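You operate a simulated robot arm through the tools that you are given. There is no shell and no other tool.

The job below is to be done with a simulated robot arm. You get a single attempt, and the scene is never put back.

TASK
Wipe the medium stack's top flange and move it to the short stack.
Fine: wipe it on the stub post on the bench; put the rag back. What is to be rubbed or washed off counts as gone when no trace of it is left.

The check looks at the end state, three seconds after you hand in, the way a careful person would. Anything else that was tipped, shoved, dropped, spilled or broken makes it a failure.

THE ROBOT
A 6-joint arm with a two-finger gripper, fixed in place. Base frame: the origin is on the floor under the middle of its stand, x ahead of it, y to its left, z up. Units: m, rad, N and s.
It reaches about 1.206 m from its shoulder. Its first joint turns from -2.897 to 2.897 rad. Payload 2.45 kg.
The TCP is the grasp point between the finger pads, 0.02 m short of the fingertips. In the tool frame z runs along the fingers and y along their closing line. The gripper opens to 0.14 m; its body begins 0.168 m behind the TCP.
Orientation is that of the tool frame in the base frame, as a unit quaternion [x, y, z, w]. With the fingers straight down and closing along the base's y, the tool's x points along the base's -x, its y along +y and its z along -z.

THE INTERFACE
- The arm moves only by the tool drive_tool. Its arguments are lists of equal length, an entry for each row: "angular": the turn, a rotation vector about the tool's x, y, z in rad, a list of three; "slide": the shift along the tool's x, y, z in m, a list of three; "fingers": the gripper command, from -1 (fully open) to 1 (shut), values between in proportion. In form: {"angular": [[rx, ry, rz], ...], "slide": [[dx, dy, dz], ...], "fingers": [fingers, ...]}. A call has 1 to 20 rows; each row shifts and turns the commanded pose from where the row before left it, along the tool's axes as they then stand. A row lasts 0.2 s, in which the tool goes at most 0.05 m and 0.15 rad; a call with a longer step from one row to the next is refused whole, and so is a gripper value outside its range. A pose out of reach is approached as far as the arm can. The call stops where the force on the tool passes 90 N (or 10 N more than at its start, if that is more) or the arm is blocked; 0.2 s more then pass. Each finger travels about 0.045 m/s and halts on what it meets, pressing with about 40 N; the grip force reading is that of the motor and also rises with nothing between the fingers. The clock runs only during rows and for 0.2 s after the last one: add rows that do not move to give the fingers time. The reply holds the time, the measured pose of the TCP, the force on the tool along the base axes, the opening and the grip force, in the units named above and with some noise, with the torque about the TCP (base axes, N m) and any sound that the robot's microphone picked up.
- Cameras (640 x 400 px; columns grow to the right, rows downward): "scene" is fixed at [0.0432, 0.6424, 1.5955]; the picture's right is [-0.30, -0.95, 0.00], its down [-0.80, 0.25, -0.54] and it looks along [0.51, -0.16, -0.84] (base axes); focal length 222 px, centre (320, 200). "wrist" rides on the gripper at [0.078, 0.011, -0.209] in the tool frame; the picture's right is [-0.14, 0.99, 0.00], its down [-0.92, -0.13, -0.37] and it looks along [-0.37, -0.05, 0.93] (tool axes); focal length 280 px, centre (320, 200). There is no depth. A picture from a camera that has moved, and an enlarged one, comes with that camera's place and axes in the base frame and with its lens. The place of the scene camera against the robot may be out by one fixed shift of up to 0.018 m in any direction.
- snapshot(camera): a new picture of that camera. It takes no simulated time.
- close_up(camera, box): a new picture of the part [left, top, right, bottom] of that camera's present view, enlarged. It takes no simulated time.
- hand_in(): hands the job in; it is judged then, once.

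Nothing tells you positions but the pictures and the camera data. Unless the task says otherwise, let go and move clear before handing in.

The tools are called after "Emit:" by a JSON object that holds its "op" and its "data". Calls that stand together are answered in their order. drive_tool: Moves the arm, as the interface text tells. Its arguments: {"type":"object","properties":{"angular":{"type":"array"},"slide":{"type":"array"},"fingers":{"type":"array"}},"required":["angular","slide","fingers"]} The other tools are called the same way: snapshot (camera) takes a picture; close_up (camera, box) takes an enlarged picture of a part of a camera's view; hand_in () hands the job in.

At the start:

```text
time: 0.0
tool_pos: [0.3974, 0.3849, 1.3178]
tcp_rot: [0.0, 1.0, 0.001, 0.0]
ft_force: [-0.5, 0.8, -0.1]
torque: [0.01, -0.01, -0.01]
finger_gap: 0.1398
grasp_force: 0.0
```

scene: 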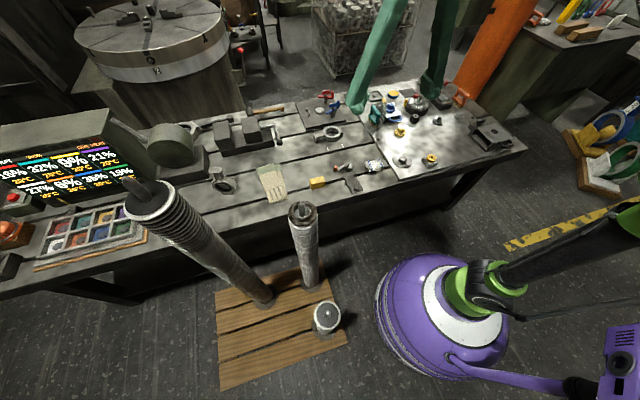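
wrist: 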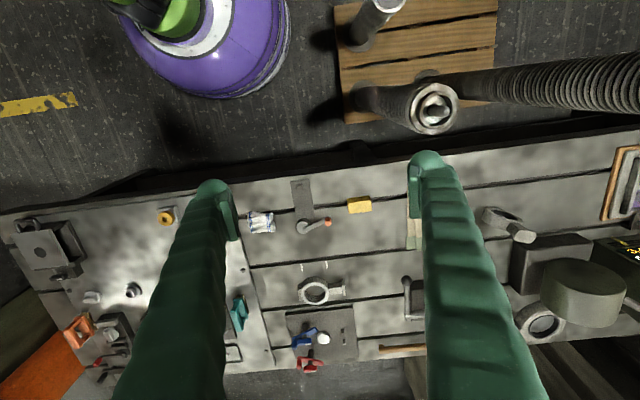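

I see a pallet with three post stacks (tall, medium, short), a bench with many items, and a rag lying on the bench. I'll look closer before moving anything.

Emit:
{"op": "close_up", "data": {"camera": "scene", "box": [200, 180, 380, 350]}}

Emit:
{"op": "close_up", "data": {"camera": "scene", "box": [200, 80, 380, 200]}}

Emit:
{"op": "close_up", "data": {"camera": "scene", "box": [350, 70, 530, 190]}}

Emit:
{"op": "close_up", "data": {"camera": "wrist", "box": [320, 0, 640, 200]}}

Emit:
{"op": "close_up", "data": {"camera": "wrist", "box": [220, 150, 540, 350]}}

```text
2.35 times, centred on (290, 265) of scene
camera zoom: at [0.0432, 0.6424, 1.5955], right [-0.3, -0.95, 0.0], down [-0.8, 0.25, -0.54], along [0.51, -0.16, -0.84], focal length 521 px, centre (391, 47)
```

zoom: 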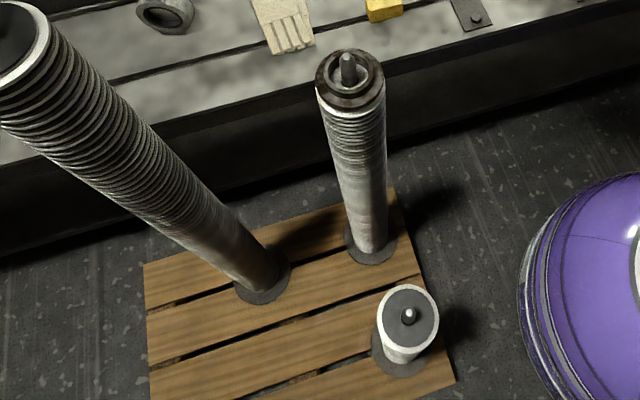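

```text
3.33 times, centred on (290, 140) of scene
camera zoom: at [0.0432, 0.6424, 1.5955], right [-0.3, -0.95, 0.0], down [-0.8, 0.25, -0.54], along [0.51, -0.16, -0.84], focal length 739 px, centre (420, 400)
```

zoom: 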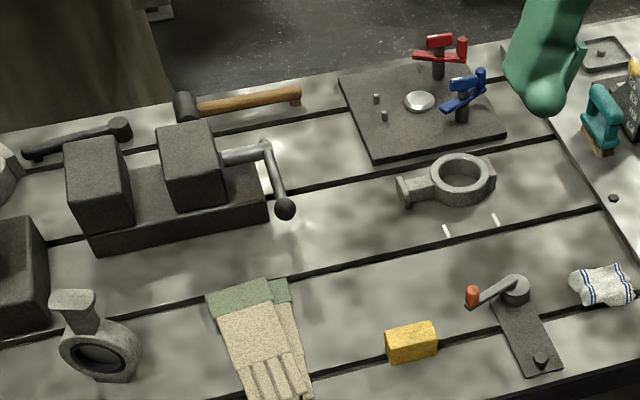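

```text
3.33 times, centred on (440, 130) of scene
camera zoom: at [0.0432, 0.6424, 1.5955], right [-0.3, -0.95, 0.0], down [-0.8, 0.25, -0.54], along [0.51, -0.16, -0.84], focal length 739 px, centre (-80, 433)
```

zoom: 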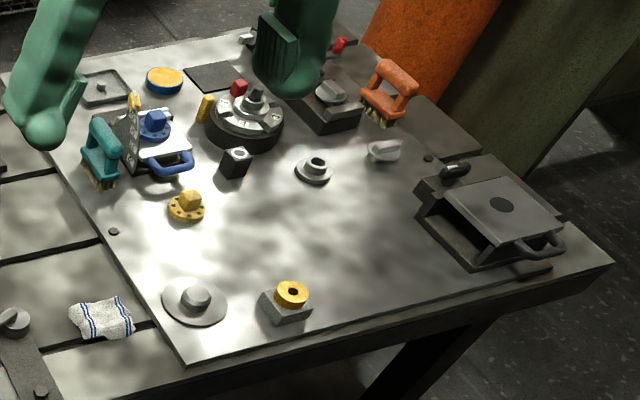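

```text
2.00 times, centred on (480, 100) of wrist
camera zoom: at [0.3212, 0.3969, 1.5276], right [0.14, 0.99, 0.0], down [0.92, -0.13, 0.37], along [0.37, -0.05, -0.93], focal length 561 px, centre (0, 400)
```

zoom: 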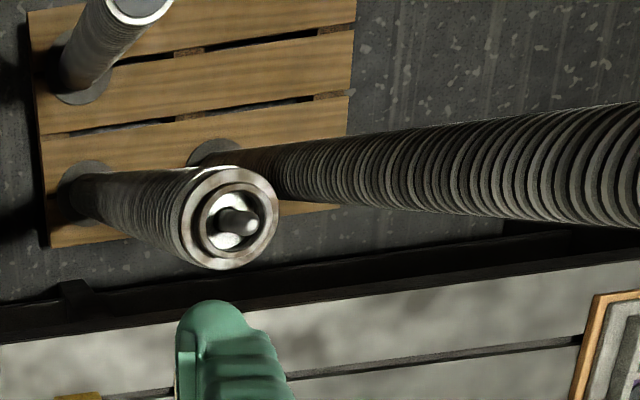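

```text
2.00 times, centred on (380, 250) of wrist
camera zoom: at [0.3212, 0.3969, 1.5276], right [0.14, 0.99, 0.0], down [0.92, -0.13, 0.37], along [0.37, -0.05, -0.93], focal length 561 px, centre (200, 100)
```

zoom: 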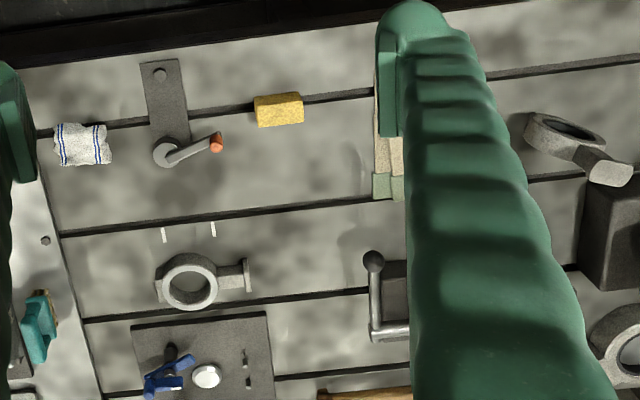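

The medium stack's top is near (0.38, 0.60, 1.0), with the short stack nearer the robot and the bench ahead. I'll move the wrist camera for a better look at the stacks and the bench items.

Emit:
{"op": "drive_tool", "data": {"angular": [[0, 0, 0], [0, 0, 0], [0, 0, 0], [0, 0, 0], [0, 0, 0]], "slide": [[0.03, 0.03, 0], [0.03, 0.03, 0], [0.03, 0.03, 0], [0.02, 0.02, 0], [0, 0, 0]], "fingers": [-1, -1, -1, -1, -1]}}

Emit:
{"op": "snapshot", "data": {"camera": "wrist"}}

Emit:
{"op": "snapshot", "data": {"camera": "scene"}}

```text
time: 1.2
tool_pos: [0.2884, 0.4962, 1.3168]
tcp_rot: [0.0, 1.0, 0.0, 0.0]
ft_force: [-0.7, 0.5, 0.8]
torque: [-0.01, 0.01, 0.01]
finger_gap: 0.1399
grasp_force: 0.2
```

```text
taken
camera wrist: at [0.2118, 0.5069, 1.5256], right [0.14, 0.99, 0.0], down [0.92, -0.13, 0.37], along [0.37, -0.05, -0.93], focal length 280 px, centre (320, 200)
```

wrist: 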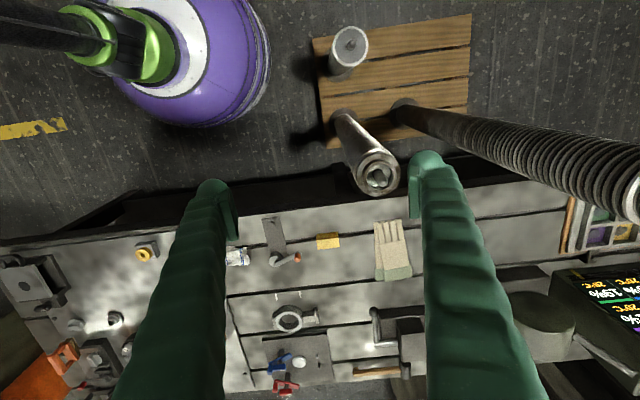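

```text
taken
```

scene: 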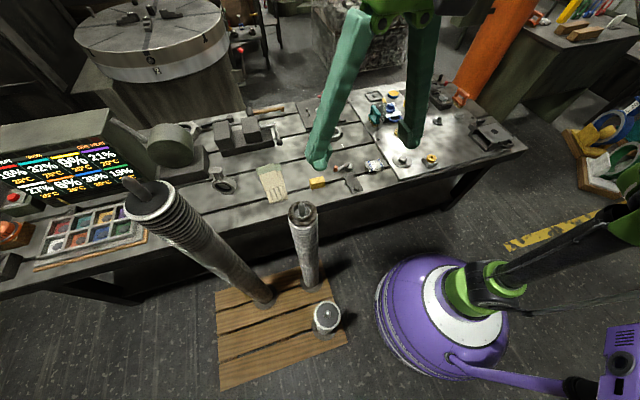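

Emit:
{"op": "close_up", "data": {"camera": "wrist", "box": [330, 130, 430, 200]}}

Emit:
{"op": "close_up", "data": {"camera": "wrist", "box": [300, 10, 420, 90]}}

Emit:
{"op": "close_up", "data": {"camera": "scene", "box": [270, 190, 350, 240]}}

Emit:
{"op": "close_up", "data": {"camera": "scene", "box": [290, 285, 370, 345]}}

Emit:
{"op": "close_up", "data": {"camera": "scene", "box": [355, 140, 455, 200]}}

```text
5.71 times, centred on (380, 165) of wrist
camera zoom: at [0.2118, 0.5069, 1.5256], right [0.14, 0.99, 0.0], down [0.92, -0.13, 0.37], along [0.37, -0.05, -0.93], focal length 1602 px, centre (-23, 400)
```

zoom: 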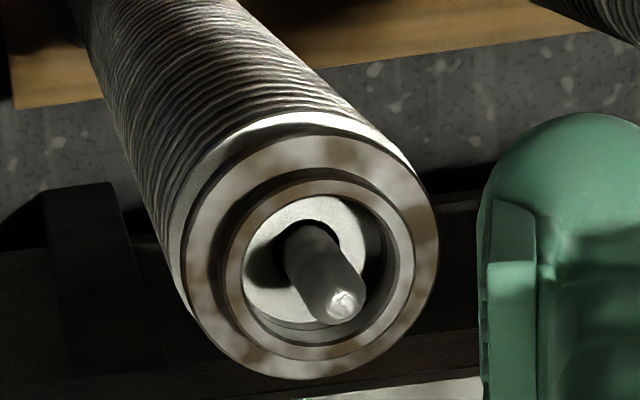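

```text
5.00 times, centred on (360, 50) of wrist
camera zoom: at [0.2118, 0.5069, 1.5256], right [0.14, 0.99, 0.0], down [0.92, -0.13, 0.37], along [0.37, -0.05, -0.93], focal length 1402 px, centre (120, 950)
```

zoom: 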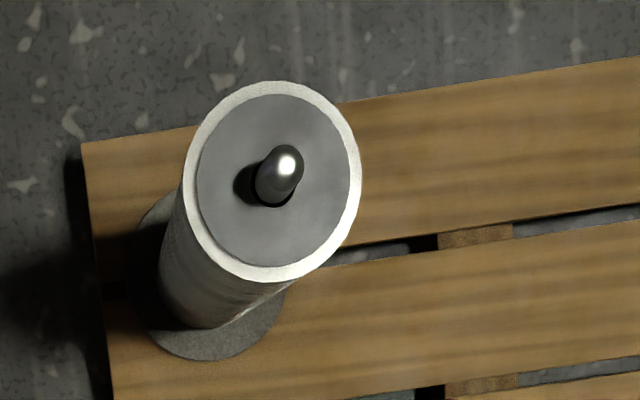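

```text
8.00 times, centred on (310, 215) of scene
camera zoom: at [0.0432, 0.6424, 1.5955], right [-0.3, -0.95, 0.0], down [-0.8, 0.25, -0.54], along [0.51, -0.16, -0.84], focal length 1773 px, centre (400, 80)
```

zoom: 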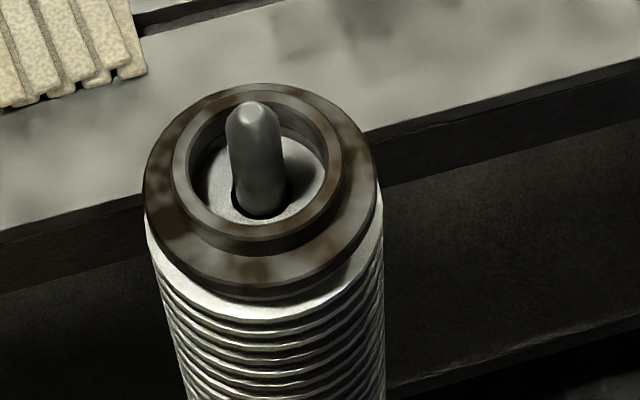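

```text
6.67 times, centred on (330, 315) of scene
camera zoom: at [0.0432, 0.6424, 1.5955], right [-0.3, -0.95, 0.0], down [-0.8, 0.25, -0.54], along [0.51, -0.16, -0.84], focal length 1477 px, centre (253, -567)
```

zoom: 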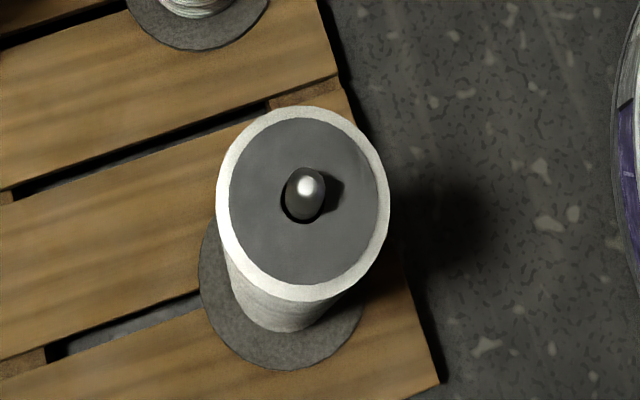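

```text
6.40 times, centred on (405, 170) of scene
camera zoom: at [0.0432, 0.6424, 1.5955], right [-0.3, -0.95, 0.0], down [-0.8, 0.25, -0.54], along [0.51, -0.16, -0.84], focal length 1418 px, centre (-224, 392)
```

zoom: 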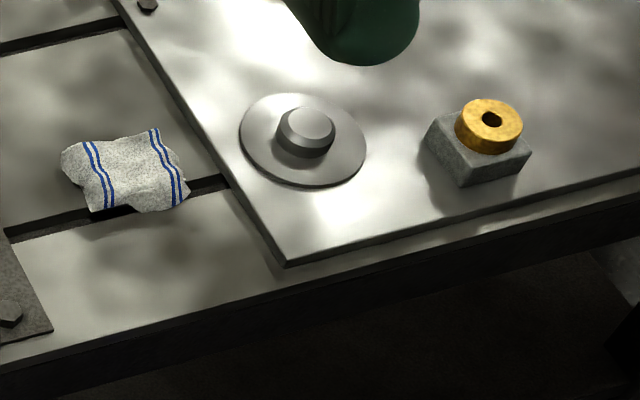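

The top flange is a stained ring with a raised hub and wide bore, sitting loosely around the stack's rod. The stub post looks like the round base with a chamfered stub on the bench's metal plate, and the rag is the small striped cloth left of it. I'll hover over the medium stack to measure it.

Emit:
{"op": "drive_tool", "data": {"angular": [[0, 0, 0], [0, 0, 0], [0, 0, 0], [0, 0, 0], [0, 0, 0], [0, 0, 0]], "slide": [[-0.02, 0.022, 0.02], [-0.02, 0.022, 0.02], [-0.02, 0.022, 0.02], [-0.02, 0.022, 0.02], [-0.007, 0.006, 0.02], [0, 0, 0]], "fingers": [-1, -1, -1, -1, -1, -1]}}

Emit:
{"op": "snapshot", "data": {"camera": "wrist"}}

Emit:
{"op": "close_up", "data": {"camera": "wrist", "box": [260, 80, 400, 180]}}

Emit:
{"op": "snapshot", "data": {"camera": "scene"}}

```text
time: 2.6
tool_pos: [0.3766, 0.5885, 1.2174]
tcp_rot: [0.0, 1.0, 0.0, 0.0]
ft_force: [-0.5, 0.4, -0.7]
torque: [0.0, 0.02, 0.0]
finger_gap: 0.1401
grasp_force: 0.0
```

```text
taken
camera wrist: at [0.2988, 0.5999, 1.4268], right [0.14, 0.99, 0.0], down [0.92, -0.13, 0.37], along [0.37, -0.05, -0.93], focal length 280 px, centre (320, 200)
```

wrist: 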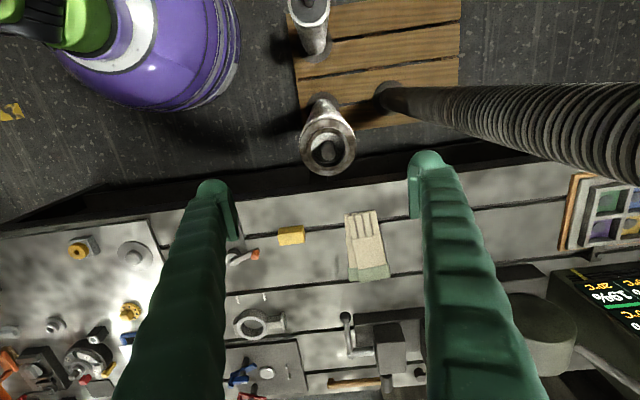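

```text
4.00 times, centred on (330, 130) of wrist
camera zoom: at [0.2988, 0.5999, 1.4268], right [0.14, 0.99, 0.0], down [0.92, -0.13, 0.37], along [0.37, -0.05, -0.93], focal length 1122 px, centre (280, 480)
```

zoom: 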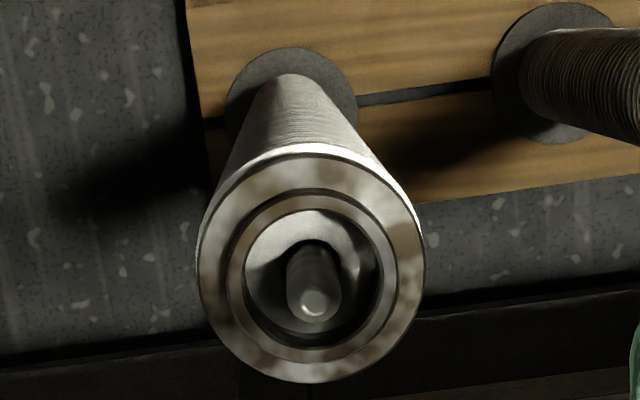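

```text
taken
```

scene: 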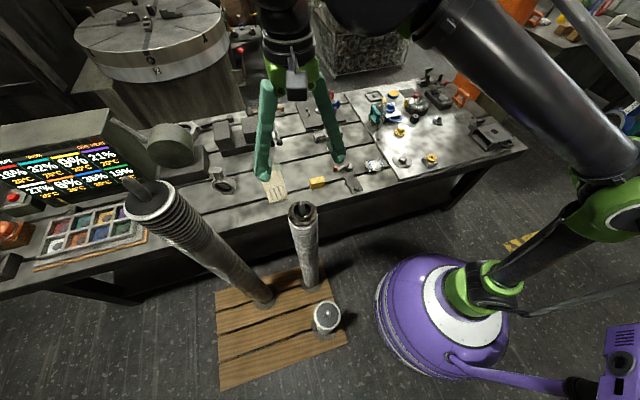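

The medium flange's centre is near (0.39, 0.60, 0.98), about 0.09 m across, with the rod tip near z = 1.035. I'll lower over it for a finer look.

Emit:
{"op": "drive_tool", "data": {"angular": [[0, 0, 0], [0, 0, 0], [0, 0, 0], [0, 0, 0], [0, 0, 0]], "slide": [[-0.013, 0.0115, 0.0], [0, 0, 0.04], [0, 0, 0.04], [0, 0, 0.035], [0, 0, 0]], "fingers": [-1, -1, -1, -1, -1]}}

Emit:
{"op": "snapshot", "data": {"camera": "wrist"}}

Emit:
{"op": "close_up", "data": {"camera": "wrist", "box": [240, 100, 400, 200]}}

Emit:
{"op": "close_up", "data": {"camera": "scene", "box": [240, 150, 360, 240]}}

```text
time: 3.8
tool_pos: [0.387, 0.6013, 1.1011]
tcp_rot: [0.0, 1.0, 0.001, 0.0]
ft_force: [-0.5, -0.8, 0.4]
torque: [0.0, 0.0, -0.01]
finger_gap: 0.1397
grasp_force: 0.1
```

```text
taken
camera wrist: at [0.3096, 0.6119, 1.3105], right [0.14, 0.99, 0.0], down [0.92, -0.13, 0.37], along [0.37, -0.05, -0.93], focal length 280 px, centre (320, 200)
```

wrist: 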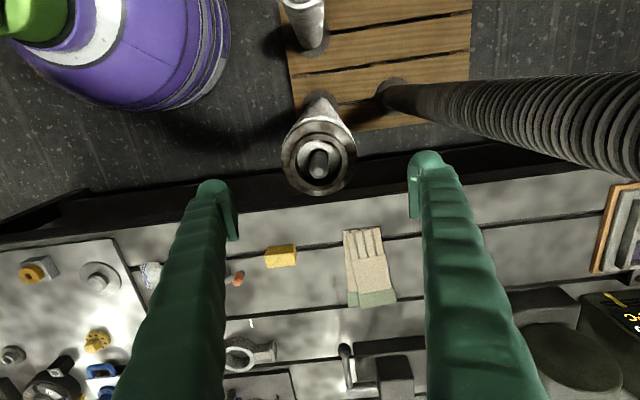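

```text
4.00 times, centred on (320, 150) of wrist
camera zoom: at [0.3096, 0.6119, 1.3105], right [0.14, 0.99, 0.0], down [0.92, -0.13, 0.37], along [0.37, -0.05, -0.93], focal length 1122 px, centre (320, 400)
```

zoom: 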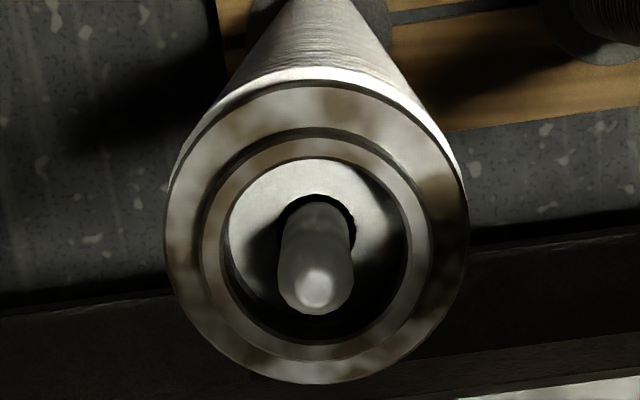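

```text
4.44 times, centred on (300, 195) of scene
camera zoom: at [0.0432, 0.6424, 1.5955], right [-0.3, -0.95, 0.0], down [-0.8, 0.25, -0.54], along [0.51, -0.16, -0.84], focal length 985 px, centre (409, 222)
```

zoom: 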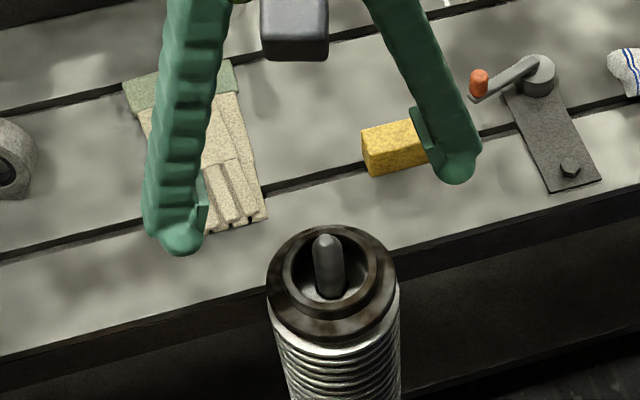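

The flange is centred at about (0.387, 0.600, 0.985), rim about 90 mm and hub about 66 mm across and roughly 15 mm high. I'll lower toward it slowly, planning to grip the hub with the fingertips.

Emit:
{"op": "drive_tool", "data": {"angular": [[0, 0, 0], [0, 0, 0], [0, 0, 0]], "slide": [[0, -0.001, 0.035], [0, 0, 0.03], [0, 0, 0]], "fingers": [-1, -1, -1]}}

Emit:
{"op": "snapshot", "data": {"camera": "wrist"}}

Emit:
{"op": "close_up", "data": {"camera": "wrist", "box": [200, 80, 440, 230]}}

Emit:
{"op": "close_up", "data": {"camera": "scene", "box": [250, 170, 350, 240]}}

```text
time: 4.6
tool_pos: [0.3869, 0.6015, 1.0387]
tcp_rot: [0.001, 1.0, -0.001, 0.0]
ft_force: [0.7, -0.1, 0.3]
torque: [-0.03, -0.03, -0.01]
finger_gap: 0.14
grasp_force: 0.0
```

```text
taken
camera wrist: at [0.3102, 0.6111, 1.2463], right [0.14, 0.99, 0.0], down [0.92, -0.13, 0.37], along [0.37, -0.05, -0.93], focal length 280 px, centre (320, 200)
```

wrist: 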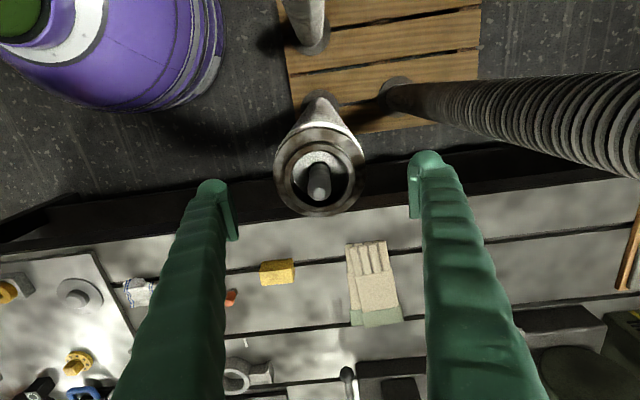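

```text
2.67 times, centred on (320, 155) of wrist
camera zoom: at [0.3102, 0.6111, 1.2463], right [0.14, 0.99, 0.0], down [0.92, -0.13, 0.37], along [0.37, -0.05, -0.93], focal length 748 px, centre (320, 320)
```

zoom: 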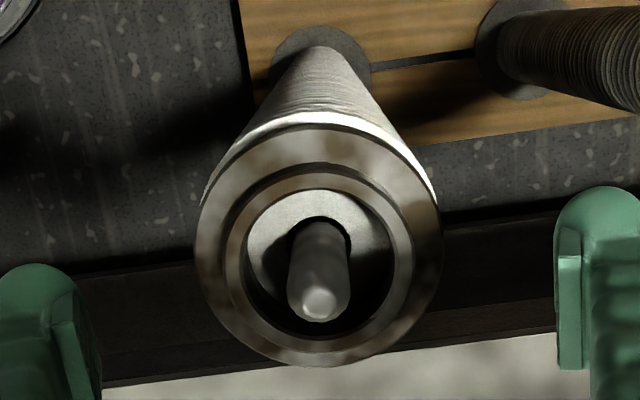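

```text
5.71 times, centred on (300, 205) of scene
camera zoom: at [0.0432, 0.6424, 1.5955], right [-0.3, -0.95, 0.0], down [-0.8, 0.25, -0.54], along [0.51, -0.16, -0.84], focal length 1266 px, centre (434, 171)
```

zoom: 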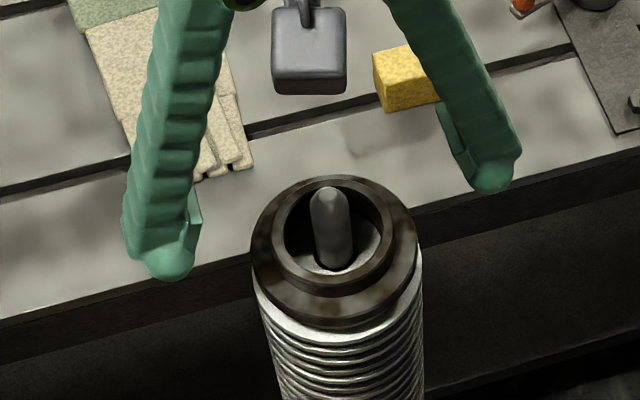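

The estimates agree on a face height of about 0.985–0.99. I'll lower so the fingertips sit just above the flange face, then close on the hub.

Emit:
{"op": "drive_tool", "data": {"angular": [[0, 0, 0], [0, 0, 0], [0, 0, 0], [0, 0, 0], [0, 0, 0], [0, 0, 0], [0, 0, 0], [0, 0, 0], [0, 0, 0]], "slide": [[0, -0.0015, 0.013], [0, 0, 0.0137], [0, 0, 0], [0, 0, 0], [0, 0, 0], [0, 0, 0], [0, 0, 0], [0, 0, 0], [0, 0, 0]], "fingers": [-1, -1, -1, -0.2, 0.0, 0.0, 0.0, 0.0, 0.0]}}

Emit:
{"op": "close_up", "data": {"camera": "wrist", "box": [200, 80, 440, 230]}}

Emit:
{"op": "close_up", "data": {"camera": "scene", "box": [250, 170, 350, 240]}}

```text
time: 6.6
tool_pos: [0.3868, 0.5991, 1.01]
tcp_rot: [0.001, 1.0, -0.001, -0.001]
ft_force: [-0.5, 0.6, 0.2]
torque: [0.0, 0.0, 0.0]
finger_gap: 0.07
grasp_force: 0.1
```

```text
2.67 times, centred on (320, 155) of wrist
camera zoom: at [0.3108, 0.6089, 1.2193], right [0.14, 0.99, 0.0], down [0.92, -0.13, 0.37], along [0.37, -0.05, -0.93], focal length 748 px, centre (320, 320)
```

zoom: 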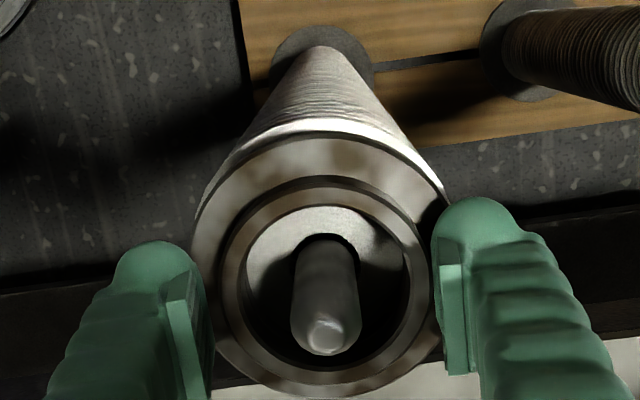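

```text
5.71 times, centred on (300, 205) of scene
camera zoom: at [0.0432, 0.6424, 1.5955], right [-0.3, -0.95, 0.0], down [-0.8, 0.25, -0.54], along [0.51, -0.16, -0.84], focal length 1266 px, centre (434, 171)
```

zoom: 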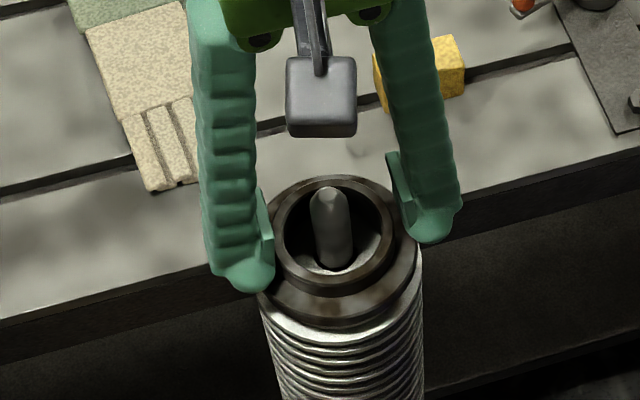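

The pads sit either side of the hub at a 70 mm gap with no contact yet. I'll close fully to grip.

Emit:
{"op": "drive_tool", "data": {"angular": [[0, 0, 0], [0, 0, 0], [0, 0, 0], [0, 0, 0]], "slide": [[0, 0, 0], [0, 0, 0], [0, 0, 0], [0, 0, 0]], "fingers": [0.2, 1, 1, 1]}}

Emit:
{"op": "close_up", "data": {"camera": "wrist", "box": [200, 80, 440, 230]}}

Emit:
{"op": "close_up", "data": {"camera": "scene", "box": [250, 170, 350, 240]}}

```text
time: 7.6
tool_pos: [0.3872, 0.5982, 1.0111]
tcp_rot: [0.0, 1.0, -0.001, 0.0]
ft_force: [0.4, 0.4, 2.3]
torque: [0.04, -0.05, 0.06]
finger_gap: 0.0617
grasp_force: 40.4
```

```text
2.67 times, centred on (320, 155) of wrist
camera zoom: at [0.3108, 0.6088, 1.2194], right [0.14, 0.99, 0.0], down [0.92, -0.13, 0.37], along [0.37, -0.05, -0.93], focal length 748 px, centre (320, 320)
```

zoom: 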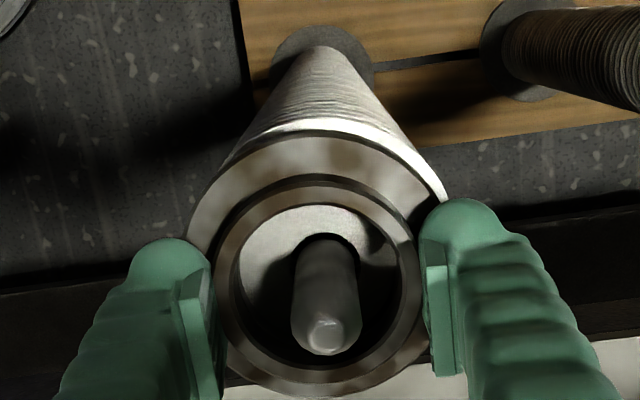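

```text
5.71 times, centred on (300, 205) of scene
camera zoom: at [0.0432, 0.6424, 1.5955], right [-0.3, -0.95, 0.0], down [-0.8, 0.25, -0.54], along [0.51, -0.16, -0.84], focal length 1266 px, centre (434, 171)
```

zoom: 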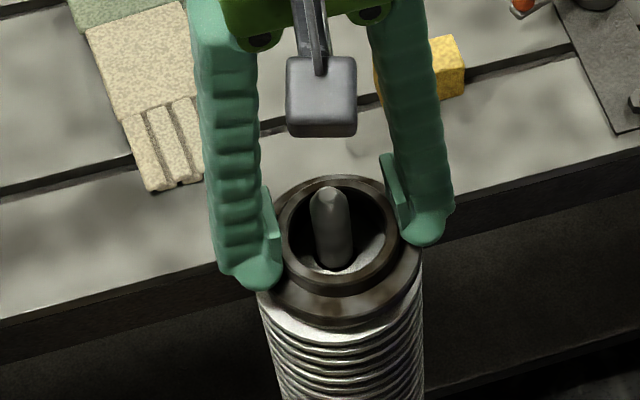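

The hub is gripped at 61.7 mm with 40 N. I'll lift a little first to check that only the flange comes up.

Emit:
{"op": "drive_tool", "data": {"angular": [[0, 0, 0], [0, 0, 0], [0, 0, 0]], "slide": [[0, 0, -0.01], [0, 0, -0.015], [0, 0, 0]], "fingers": [1, 1, 1]}}

Emit:
{"op": "close_up", "data": {"camera": "wrist", "box": [200, 80, 440, 230]}}

Emit:
{"op": "close_up", "data": {"camera": "scene", "box": [250, 170, 350, 240]}}

```text
time: 8.4
tool_pos: [0.3885, 0.5986, 1.0358]
tcp_rot: [0.0, 1.0, -0.001, -0.001]
ft_force: [0.1, -0.3, -5.0]
torque: [-0.01, 0.01, 0.02]
finger_gap: 0.0613
grasp_force: 40.4
```

```text
2.67 times, centred on (320, 155) of wrist
camera zoom: at [0.3111, 0.6105, 1.2451], right [0.14, 0.99, 0.0], down [0.92, -0.13, 0.37], along [0.36, -0.05, -0.93], focal length 748 px, centre (320, 320)
```

zoom: 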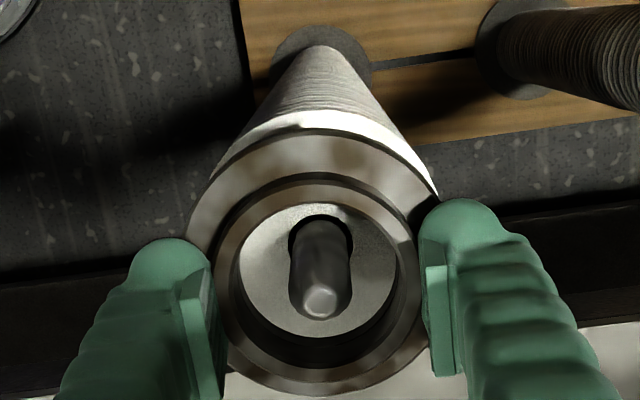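

```text
5.71 times, centred on (300, 205) of scene
camera zoom: at [0.0432, 0.6424, 1.5955], right [-0.3, -0.95, 0.0], down [-0.8, 0.25, -0.54], along [0.51, -0.16, -0.84], focal length 1266 px, centre (434, 171)
```

zoom: 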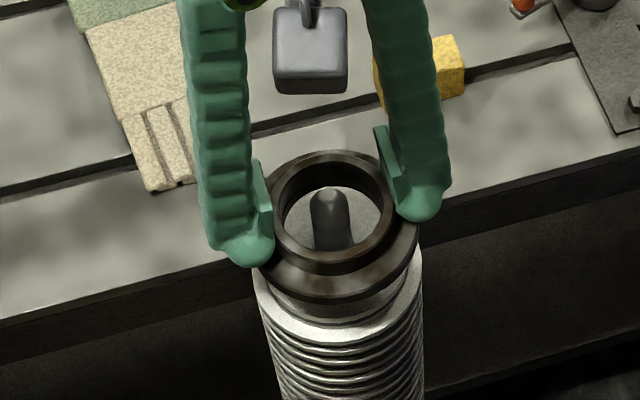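

The flange came up alone, at about 0.5 kg. I'll lift it clear of the rod and carry it toward the stub post, which I put near (0.664, 0.012, 0.74).

Emit:
{"op": "drive_tool", "data": {"angular": [[0, 0, 0], [0, 0, 0], [0, 0, 0], [0, 0, 0], [0, 0, 0], [0, 0, 0], [0, 0, 0], [0, 0, 0], [0, 0, 0], [0, 0, 0], [0, 0, 0], [0, 0, 0], [0, 0, 0], [0, 0, 0], [0, 0, 0], [0, 0, 0], [0, 0, 0], [0, 0, 0], [0, 0, 0], [0, 0, 0]], "slide": [[0, 0, -0.03], [0, 0, -0.045], [0, 0, -0.045], [-0.011, -0.019, 0], [-0.022, -0.039, 0], [-0.022, -0.039, 0], [-0.022, -0.039, 0], [-0.022, -0.039, 0], [-0.022, -0.039, 0], [-0.022, -0.039, 0], [-0.022, -0.039, 0], [-0.022, -0.039, 0], [-0.022, -0.039, 0], [-0.022, -0.039, 0], [-0.022, -0.039, 0], [-0.022, -0.039, 0], [-0.022, -0.039, 0], [-0.022, -0.039, 0], [-0.022, -0.039, 0], [-0.011, -0.02, 0]], "fingers": [1, 1, 1, 1, 1, 1, 1, 1, 1, 1, 1, 1, 1, 1, 1, 1, 1, 1, 1, 1]}}

Emit:
{"op": "snapshot", "data": {"camera": "wrist"}}

Emit:
{"op": "snapshot", "data": {"camera": "scene"}}

```text
time: 12.6
tool_pos: [0.7412, -0.0253, 1.1571]
tcp_rot: [0.0, 1.0, 0.0, 0.0]
ft_force: [-1.1, 1.5, -3.6]
torque: [-0.05, -0.08, -0.01]
finger_gap: 0.0607
grasp_force: 39.9
```

```text
taken
camera wrist: at [0.6641, -0.0143, 1.3651], right [0.14, 0.99, 0.0], down [0.92, -0.13, 0.37], along [0.36, -0.05, -0.93], focal length 280 px, centre (320, 200)
```

wrist: 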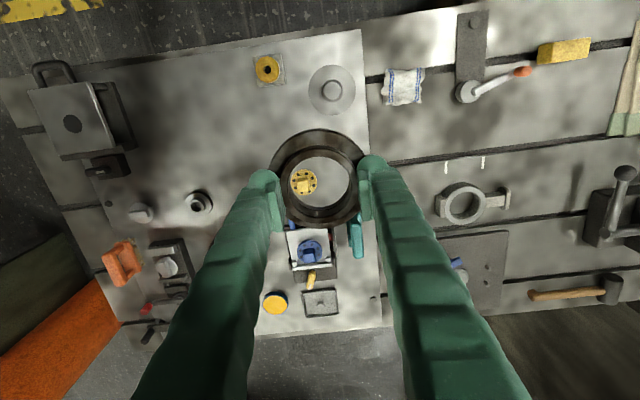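

```text
taken
```

scene: 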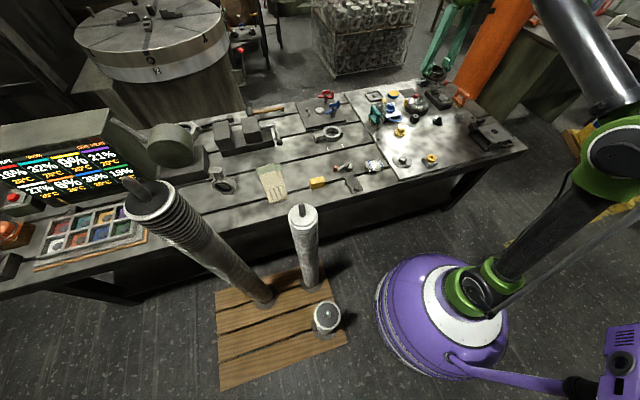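

The stub post and rag are both clearly visible now. I'll zoom in to measure both.

Emit:
{"op": "close_up", "data": {"camera": "wrist", "box": [280, 40, 440, 140]}}

Emit:
{"op": "close_up", "data": {"camera": "wrist", "box": [240, 110, 400, 230]}}

Emit:
{"op": "close_up", "data": {"camera": "scene", "box": [270, 190, 350, 240]}}

```text
4.00 times, centred on (360, 90) of wrist
camera zoom: at [0.6641, -0.0143, 1.3651], right [0.14, 0.99, 0.0], down [0.92, -0.13, 0.37], along [0.36, -0.05, -0.93], focal length 1122 px, centre (160, 640)
```

zoom: 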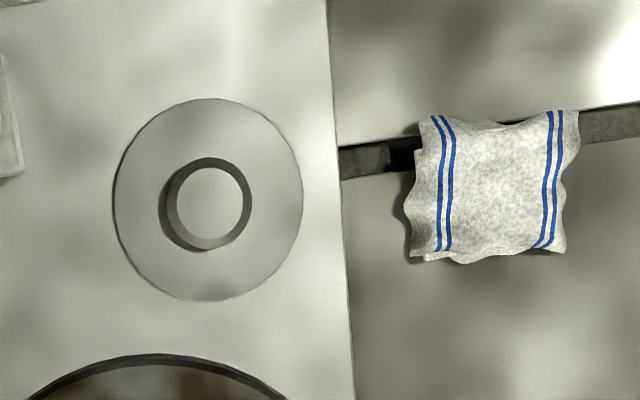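

```text
3.33 times, centred on (320, 170) of wrist
camera zoom: at [0.6641, -0.0143, 1.3651], right [0.14, 0.99, 0.0], down [0.92, -0.13, 0.37], along [0.36, -0.05, -0.93], focal length 935 px, centre (320, 300)
```

zoom: 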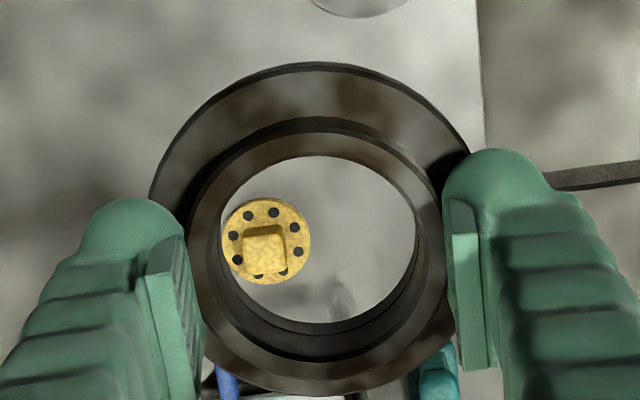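

```text
8.00 times, centred on (310, 215) of scene
camera zoom: at [0.0432, 0.6424, 1.5955], right [-0.3, -0.95, 0.0], down [-0.8, 0.25, -0.54], along [0.51, -0.16, -0.84], focal length 1773 px, centre (400, 80)
```

zoom: 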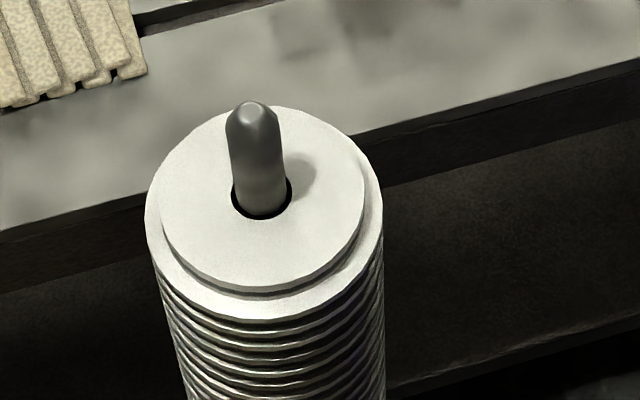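

The stub post is at about (0.671, 0.010) with its base top near z = 0.745, and the rag is centred near (0.684, 0.156). I'll bring the flange over the stub at a safe height and re-check the alignment.

Emit:
{"op": "drive_tool", "data": {"angular": [[0, 0, 0], [0, 0, 0], [0, 0, 0], [0, 0, 0], [0, 0, 0], [0, 0, 0], [0, 0, 0], [0, 0, 0], [0, 0, 0], [0, 0, 0]], "slide": [[0.03, 0.015, 0.0], [0.039, 0.02, 0.0], [0, 0, 0.04], [0, 0, 0.045], [0, 0, 0.045], [0, 0, 0.045], [0, 0, 0.045], [0, 0, 0.04], [0, 0, 0.02], [0, 0, 0]], "fingers": [1, 1, 1, 1, 1, 1, 1, 1, 1, 1]}}

Emit:
{"op": "snapshot", "data": {"camera": "wrist"}}

Emit:
{"op": "close_up", "data": {"camera": "wrist", "box": [240, 110, 400, 230]}}

Emit:
{"op": "close_up", "data": {"camera": "scene", "box": [340, 100, 460, 190]}}

```text
time: 14.8
tool_pos: [0.673, 0.0131, 0.8778]
tcp_rot: [0.001, 1.0, 0.0, 0.001]
ft_force: [0.1, -0.4, -4.6]
torque: [-0.01, -0.02, 0.01]
finger_gap: 0.0609
grasp_force: 39.7
```

```text
taken
camera wrist: at [0.5958, 0.0233, 1.087], right [0.14, 0.99, 0.0], down [0.92, -0.13, 0.37], along [0.36, -0.05, -0.93], focal length 280 px, centre (320, 200)
```

wrist: 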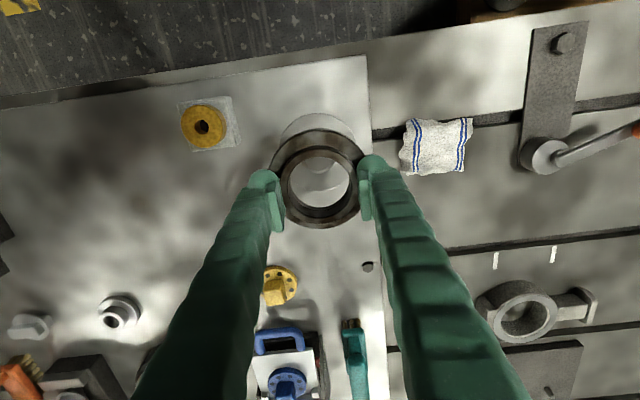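

```text
3.33 times, centred on (320, 170) of wrist
camera zoom: at [0.5958, 0.0233, 1.087], right [0.14, 0.99, 0.0], down [0.92, -0.13, 0.37], along [0.36, -0.05, -0.93], focal length 935 px, centre (320, 300)
```

zoom: 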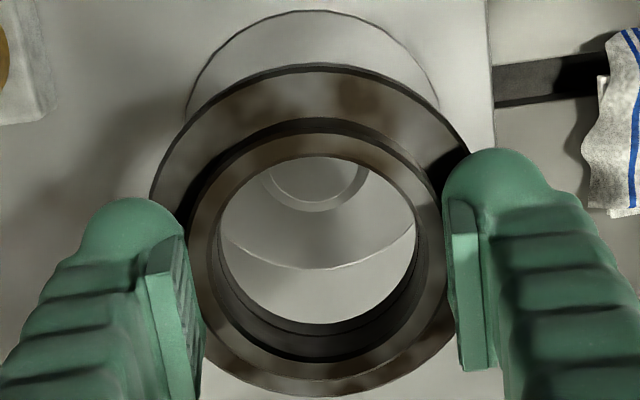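

```text
4.44 times, centred on (400, 145) of scene
camera zoom: at [0.0432, 0.6424, 1.5955], right [-0.3, -0.95, 0.0], down [-0.8, 0.25, -0.54], along [0.51, -0.16, -0.84], focal length 985 px, centre (-36, 444)
```

zoom: 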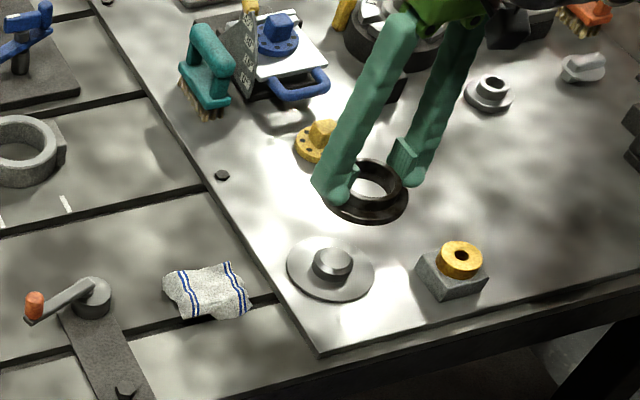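

The flange and stub look closely aligned in both cameras. I'll lower part-way and check again through the bore.

Emit:
{"op": "drive_tool", "data": {"angular": [[0, 0, 0], [0, 0, 0], [0, 0, 0]], "slide": [[0, -0.0015, 0.03], [0, 0, 0.025], [0, 0, 0]], "fingers": [1, 1, 1]}}

Emit:
{"op": "close_up", "data": {"camera": "wrist", "box": [240, 110, 400, 230]}}

Emit:
{"op": "close_up", "data": {"camera": "scene", "box": [370, 120, 450, 180]}}

```text
time: 15.6
tool_pos: [0.6704, 0.0105, 0.8219]
tcp_rot: [0.0, 1.0, 0.0, -0.001]
ft_force: [-0.1, 0.9, -4.2]
torque: [-0.01, -0.01, -0.02]
finger_gap: 0.0609
grasp_force: 39.9
```

```text
3.33 times, centred on (320, 170) of wrist
camera zoom: at [0.5932, 0.0217, 1.0307], right [0.14, 0.99, 0.0], down [0.92, -0.13, 0.37], along [0.36, -0.05, -0.93], focal length 935 px, centre (320, 300)
```

zoom: 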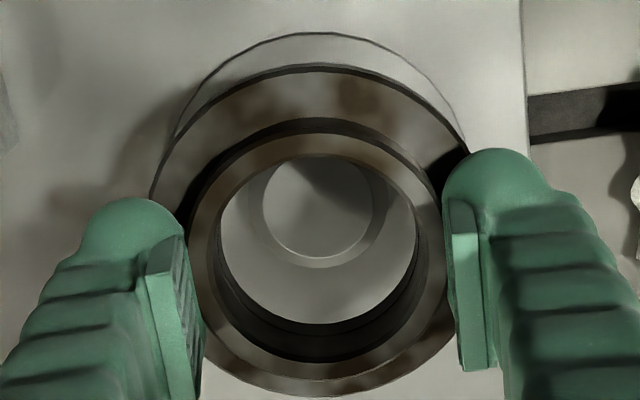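

```text
6.67 times, centred on (410, 150) of scene
camera zoom: at [0.0432, 0.6424, 1.5955], right [-0.3, -0.95, 0.0], down [-0.8, 0.25, -0.54], along [0.51, -0.16, -0.84], focal length 1477 px, centre (-280, 533)
```

zoom: 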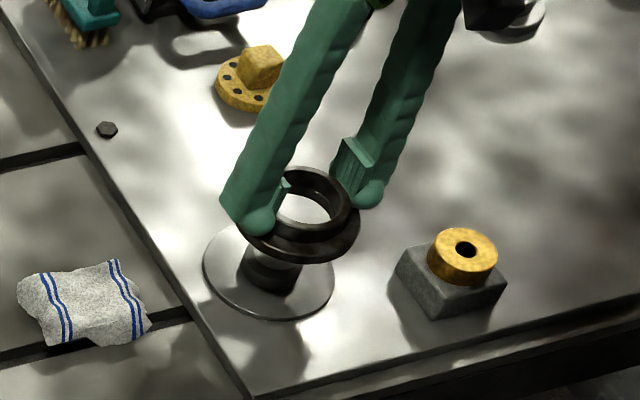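

My fit puts the stub at (0.6705, 0.010), base top at 0.737, with the flange about 3.5 mm short of it in x. I'll correct and lower gently, watching the force.

Emit:
{"op": "drive_tool", "data": {"angular": [[0, 0, 0], [0, 0, 0], [0, 0, 0], [0, 0, 0], [0, 0, 0]], "slide": [[-0.0035, 0, 0], [0, 0, 0.007], [0, 0, 0.007], [0, 0, 0.006], [0, 0, 0]], "fingers": [1, 1, 1, 1, 1]}}

Emit:
{"op": "close_up", "data": {"camera": "wrist", "box": [240, 110, 400, 230]}}

Emit:
{"op": "close_up", "data": {"camera": "scene", "box": [370, 120, 450, 180]}}

```text
time: 16.8
tool_pos: [0.6741, 0.0094, 0.8016]
tcp_rot: [-0.001, 1.0, 0.0, 0.0]
ft_force: [-1.2, -0.6, -4.1]
torque: [0.0, 0.02, 0.0]
finger_gap: 0.0614
grasp_force: 39.7
```

```text
3.33 times, centred on (320, 170) of wrist
camera zoom: at [0.5978, 0.0194, 1.0112], right [0.14, 0.99, 0.0], down [0.92, -0.13, 0.37], along [0.36, -0.05, -0.93], focal length 935 px, centre (320, 300)
```

zoom: 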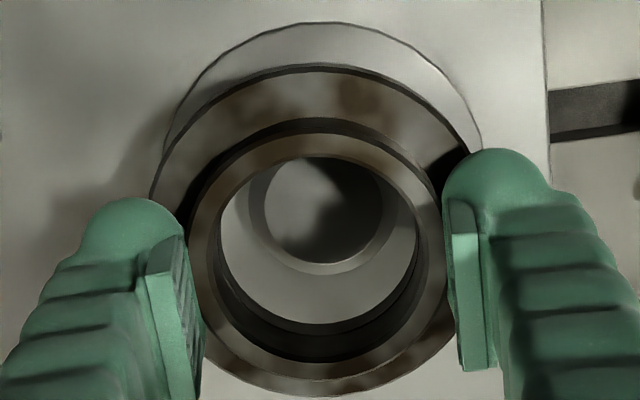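

```text
6.67 times, centred on (410, 150) of scene
camera zoom: at [0.0432, 0.6424, 1.5955], right [-0.3, -0.95, 0.0], down [-0.8, 0.25, -0.54], along [0.51, -0.16, -0.84], focal length 1477 px, centre (-280, 533)
```

zoom: 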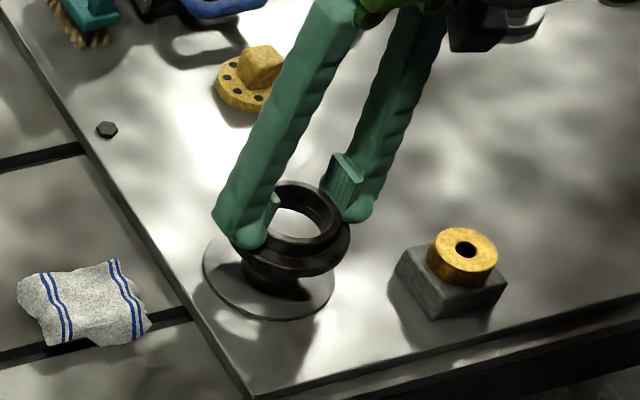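

Both cameras show the bore over the stub within about 1 mm. I'll keep lowering in small steps.

Emit:
{"op": "drive_tool", "data": {"angular": [[0, 0, 0], [0, 0, 0], [0, 0, 0], [0, 0, 0], [0, 0, 0]], "slide": [[0.0008, 0, 0.004], [0, 0, 0.004], [0, 0, 0.004], [0, 0, 0.004], [0, 0, 0]], "fingers": [1, 1, 1, 1, 1]}}

Emit:
{"op": "close_up", "data": {"camera": "wrist", "box": [240, 110, 400, 230]}}

Emit:
{"op": "close_up", "data": {"camera": "scene", "box": [370, 120, 450, 180]}}

```text
time: 18.0
tool_pos: [0.6731, 0.0082, 0.7857]
tcp_rot: [0.0, 1.0, 0.0, 0.0]
ft_force: [-0.6, -0.3, -4.3]
torque: [-0.03, -0.02, 0.01]
finger_gap: 0.0609
grasp_force: 40.5
```

```text
3.33 times, centred on (320, 170) of wrist
camera zoom: at [0.5972, 0.0195, 0.9945], right [0.14, 0.99, 0.0], down [0.92, -0.13, 0.37], along [0.36, -0.05, -0.93], focal length 935 px, centre (320, 300)
```

zoom: 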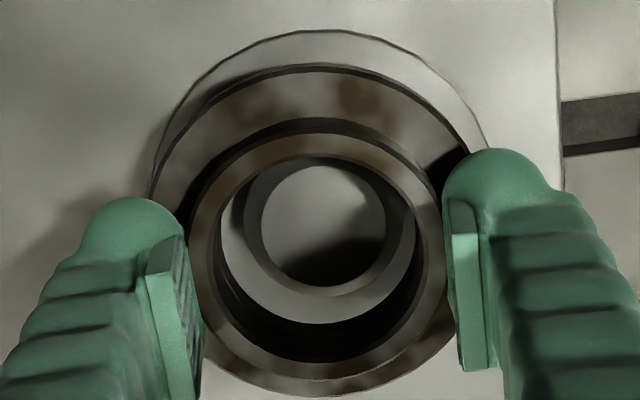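

```text
6.67 times, centred on (410, 150) of scene
camera zoom: at [0.0432, 0.6424, 1.5955], right [-0.3, -0.95, 0.0], down [-0.8, 0.25, -0.54], along [0.51, -0.16, -0.84], focal length 1477 px, centre (-280, 533)
```

zoom: 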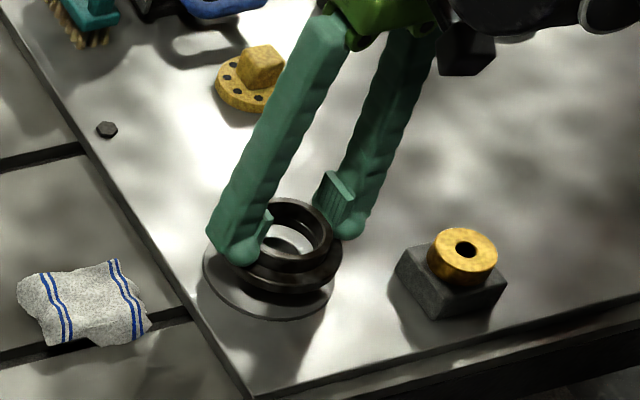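

There's no contact yet and it's still centred, so I'll continue down until it seats.

Emit:
{"op": "drive_tool", "data": {"angular": [[0, 0, 0], [0, 0, 0], [0, 0, 0], [0, 0, 0]], "slide": [[0, 0, 0.004], [0, 0, 0.003], [0, 0, 0.003], [0, 0, 0]], "fingers": [1, 1, 1, 1]}}

Emit:
{"op": "close_up", "data": {"camera": "wrist", "box": [240, 110, 400, 230]}}

Emit:
{"op": "close_up", "data": {"camera": "scene", "box": [370, 120, 450, 180]}}

```text
time: 19.0
tool_pos: [0.6744, 0.0075, 0.7749]
tcp_rot: [-0.001, 1.0, 0.0, 0.001]
ft_force: [0.1, -0.2, -5.3]
torque: [-0.01, 0.01, 0.02]
finger_gap: 0.0612
grasp_force: 39.8
```

```text
3.33 times, centred on (320, 170) of wrist
camera zoom: at [0.5974, 0.0191, 0.9842], right [0.14, 0.99, 0.0], down [0.92, -0.13, 0.37], along [0.36, -0.05, -0.93], focal length 935 px, centre (320, 300)
```

zoom: 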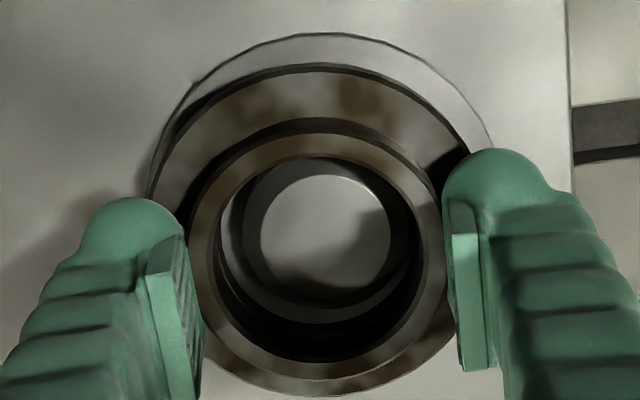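

```text
6.67 times, centred on (410, 150) of scene
camera zoom: at [0.0432, 0.6424, 1.5955], right [-0.3, -0.95, 0.0], down [-0.8, 0.25, -0.54], along [0.51, -0.16, -0.84], focal length 1477 px, centre (-280, 533)
```

zoom: 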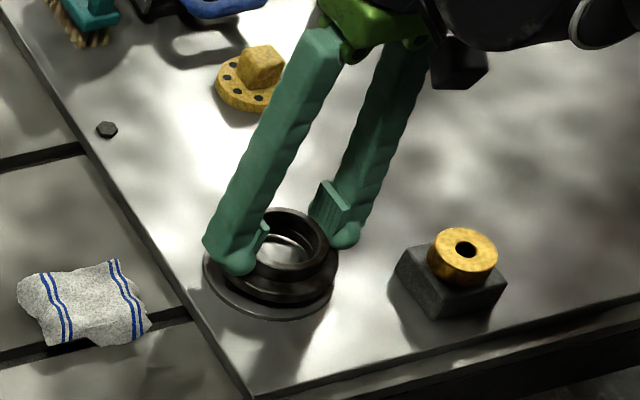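

It's now around the stub, still not seated, and about 1.5 mm low in y. I'll nudge it and keep lowering.

Emit:
{"op": "drive_tool", "data": {"angular": [[0, 0, 0], [0, 0, 0], [0, 0, 0], [0, 0, 0]], "slide": [[0, 0.0015, 0.002], [0, 0, 0.003], [0, 0, 0.003], [0, 0, 0]], "fingers": [1, 1, 1, 1]}}

Emit:
{"op": "close_up", "data": {"camera": "wrist", "box": [240, 110, 400, 230]}}

Emit:
{"op": "close_up", "data": {"camera": "scene", "box": [370, 120, 450, 180]}}

```text
time: 20.0
tool_pos: [0.6745, 0.0114, 0.7687]
tcp_rot: [0.0, 1.0, 0.0, 0.0]
ft_force: [-0.5, -0.4, -4.2]
torque: [0.01, 0.02, 0.01]
finger_gap: 0.0607
grasp_force: 40.4
```

```text
3.33 times, centred on (320, 170) of wrist
camera zoom: at [0.5975, 0.0216, 0.9767], right [0.14, 0.99, 0.0], down [0.92, -0.13, 0.37], along [0.36, -0.05, -0.93], focal length 935 px, centre (320, 300)
```

zoom: 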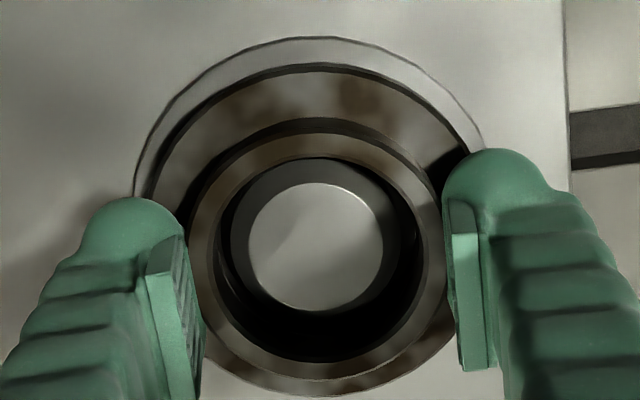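

```text
6.67 times, centred on (410, 150) of scene
camera zoom: at [0.0432, 0.6424, 1.5955], right [-0.3, -0.95, 0.0], down [-0.8, 0.25, -0.54], along [0.51, -0.16, -0.84], focal length 1477 px, centre (-280, 533)
```

zoom: 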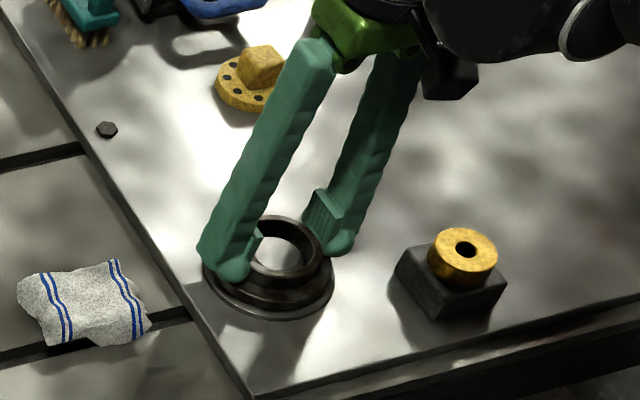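

It's centred on the stub and nearly seated. I'll finish the lowering in 2 mm steps.

Emit:
{"op": "drive_tool", "data": {"angular": [[0, 0, 0], [0, 0, 0], [0, 0, 0], [0, 0, 0]], "slide": [[0, -0.0005, 0.002], [0, 0, 0.002], [0, 0, 0.002], [0, 0, 0]], "fingers": [1, 1, 1, 1]}}

Emit:
{"op": "close_up", "data": {"camera": "scene", "box": [370, 120, 450, 180]}}

```text
time: 21.1
tool_pos: [0.6734, 0.0105, 0.7646]
tcp_rot: [-0.001, 1.0, -0.001, 0.0]
ft_force: [-5.7, 3.2, 32.2]
torque: [-0.03, 0.91, 0.13]
finger_gap: 0.0613
grasp_force: 40.3
stopped in row 4: the force on the tool passed its limit at 92 N (the readings are from after the stop); the commanded pose is now the measured one
```

```text
6.67 times, centred on (410, 150) of scene
camera zoom: at [0.0432, 0.6424, 1.5955], right [-0.3, -0.95, 0.0], down [-0.8, 0.25, -0.54], along [0.51, -0.16, -0.84], focal length 1477 px, centre (-280, 533)
```

zoom: 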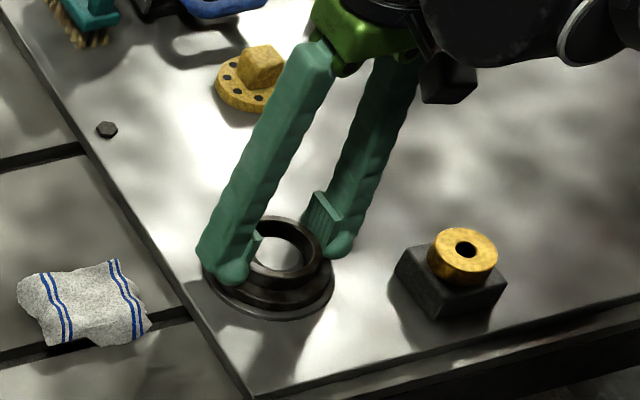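

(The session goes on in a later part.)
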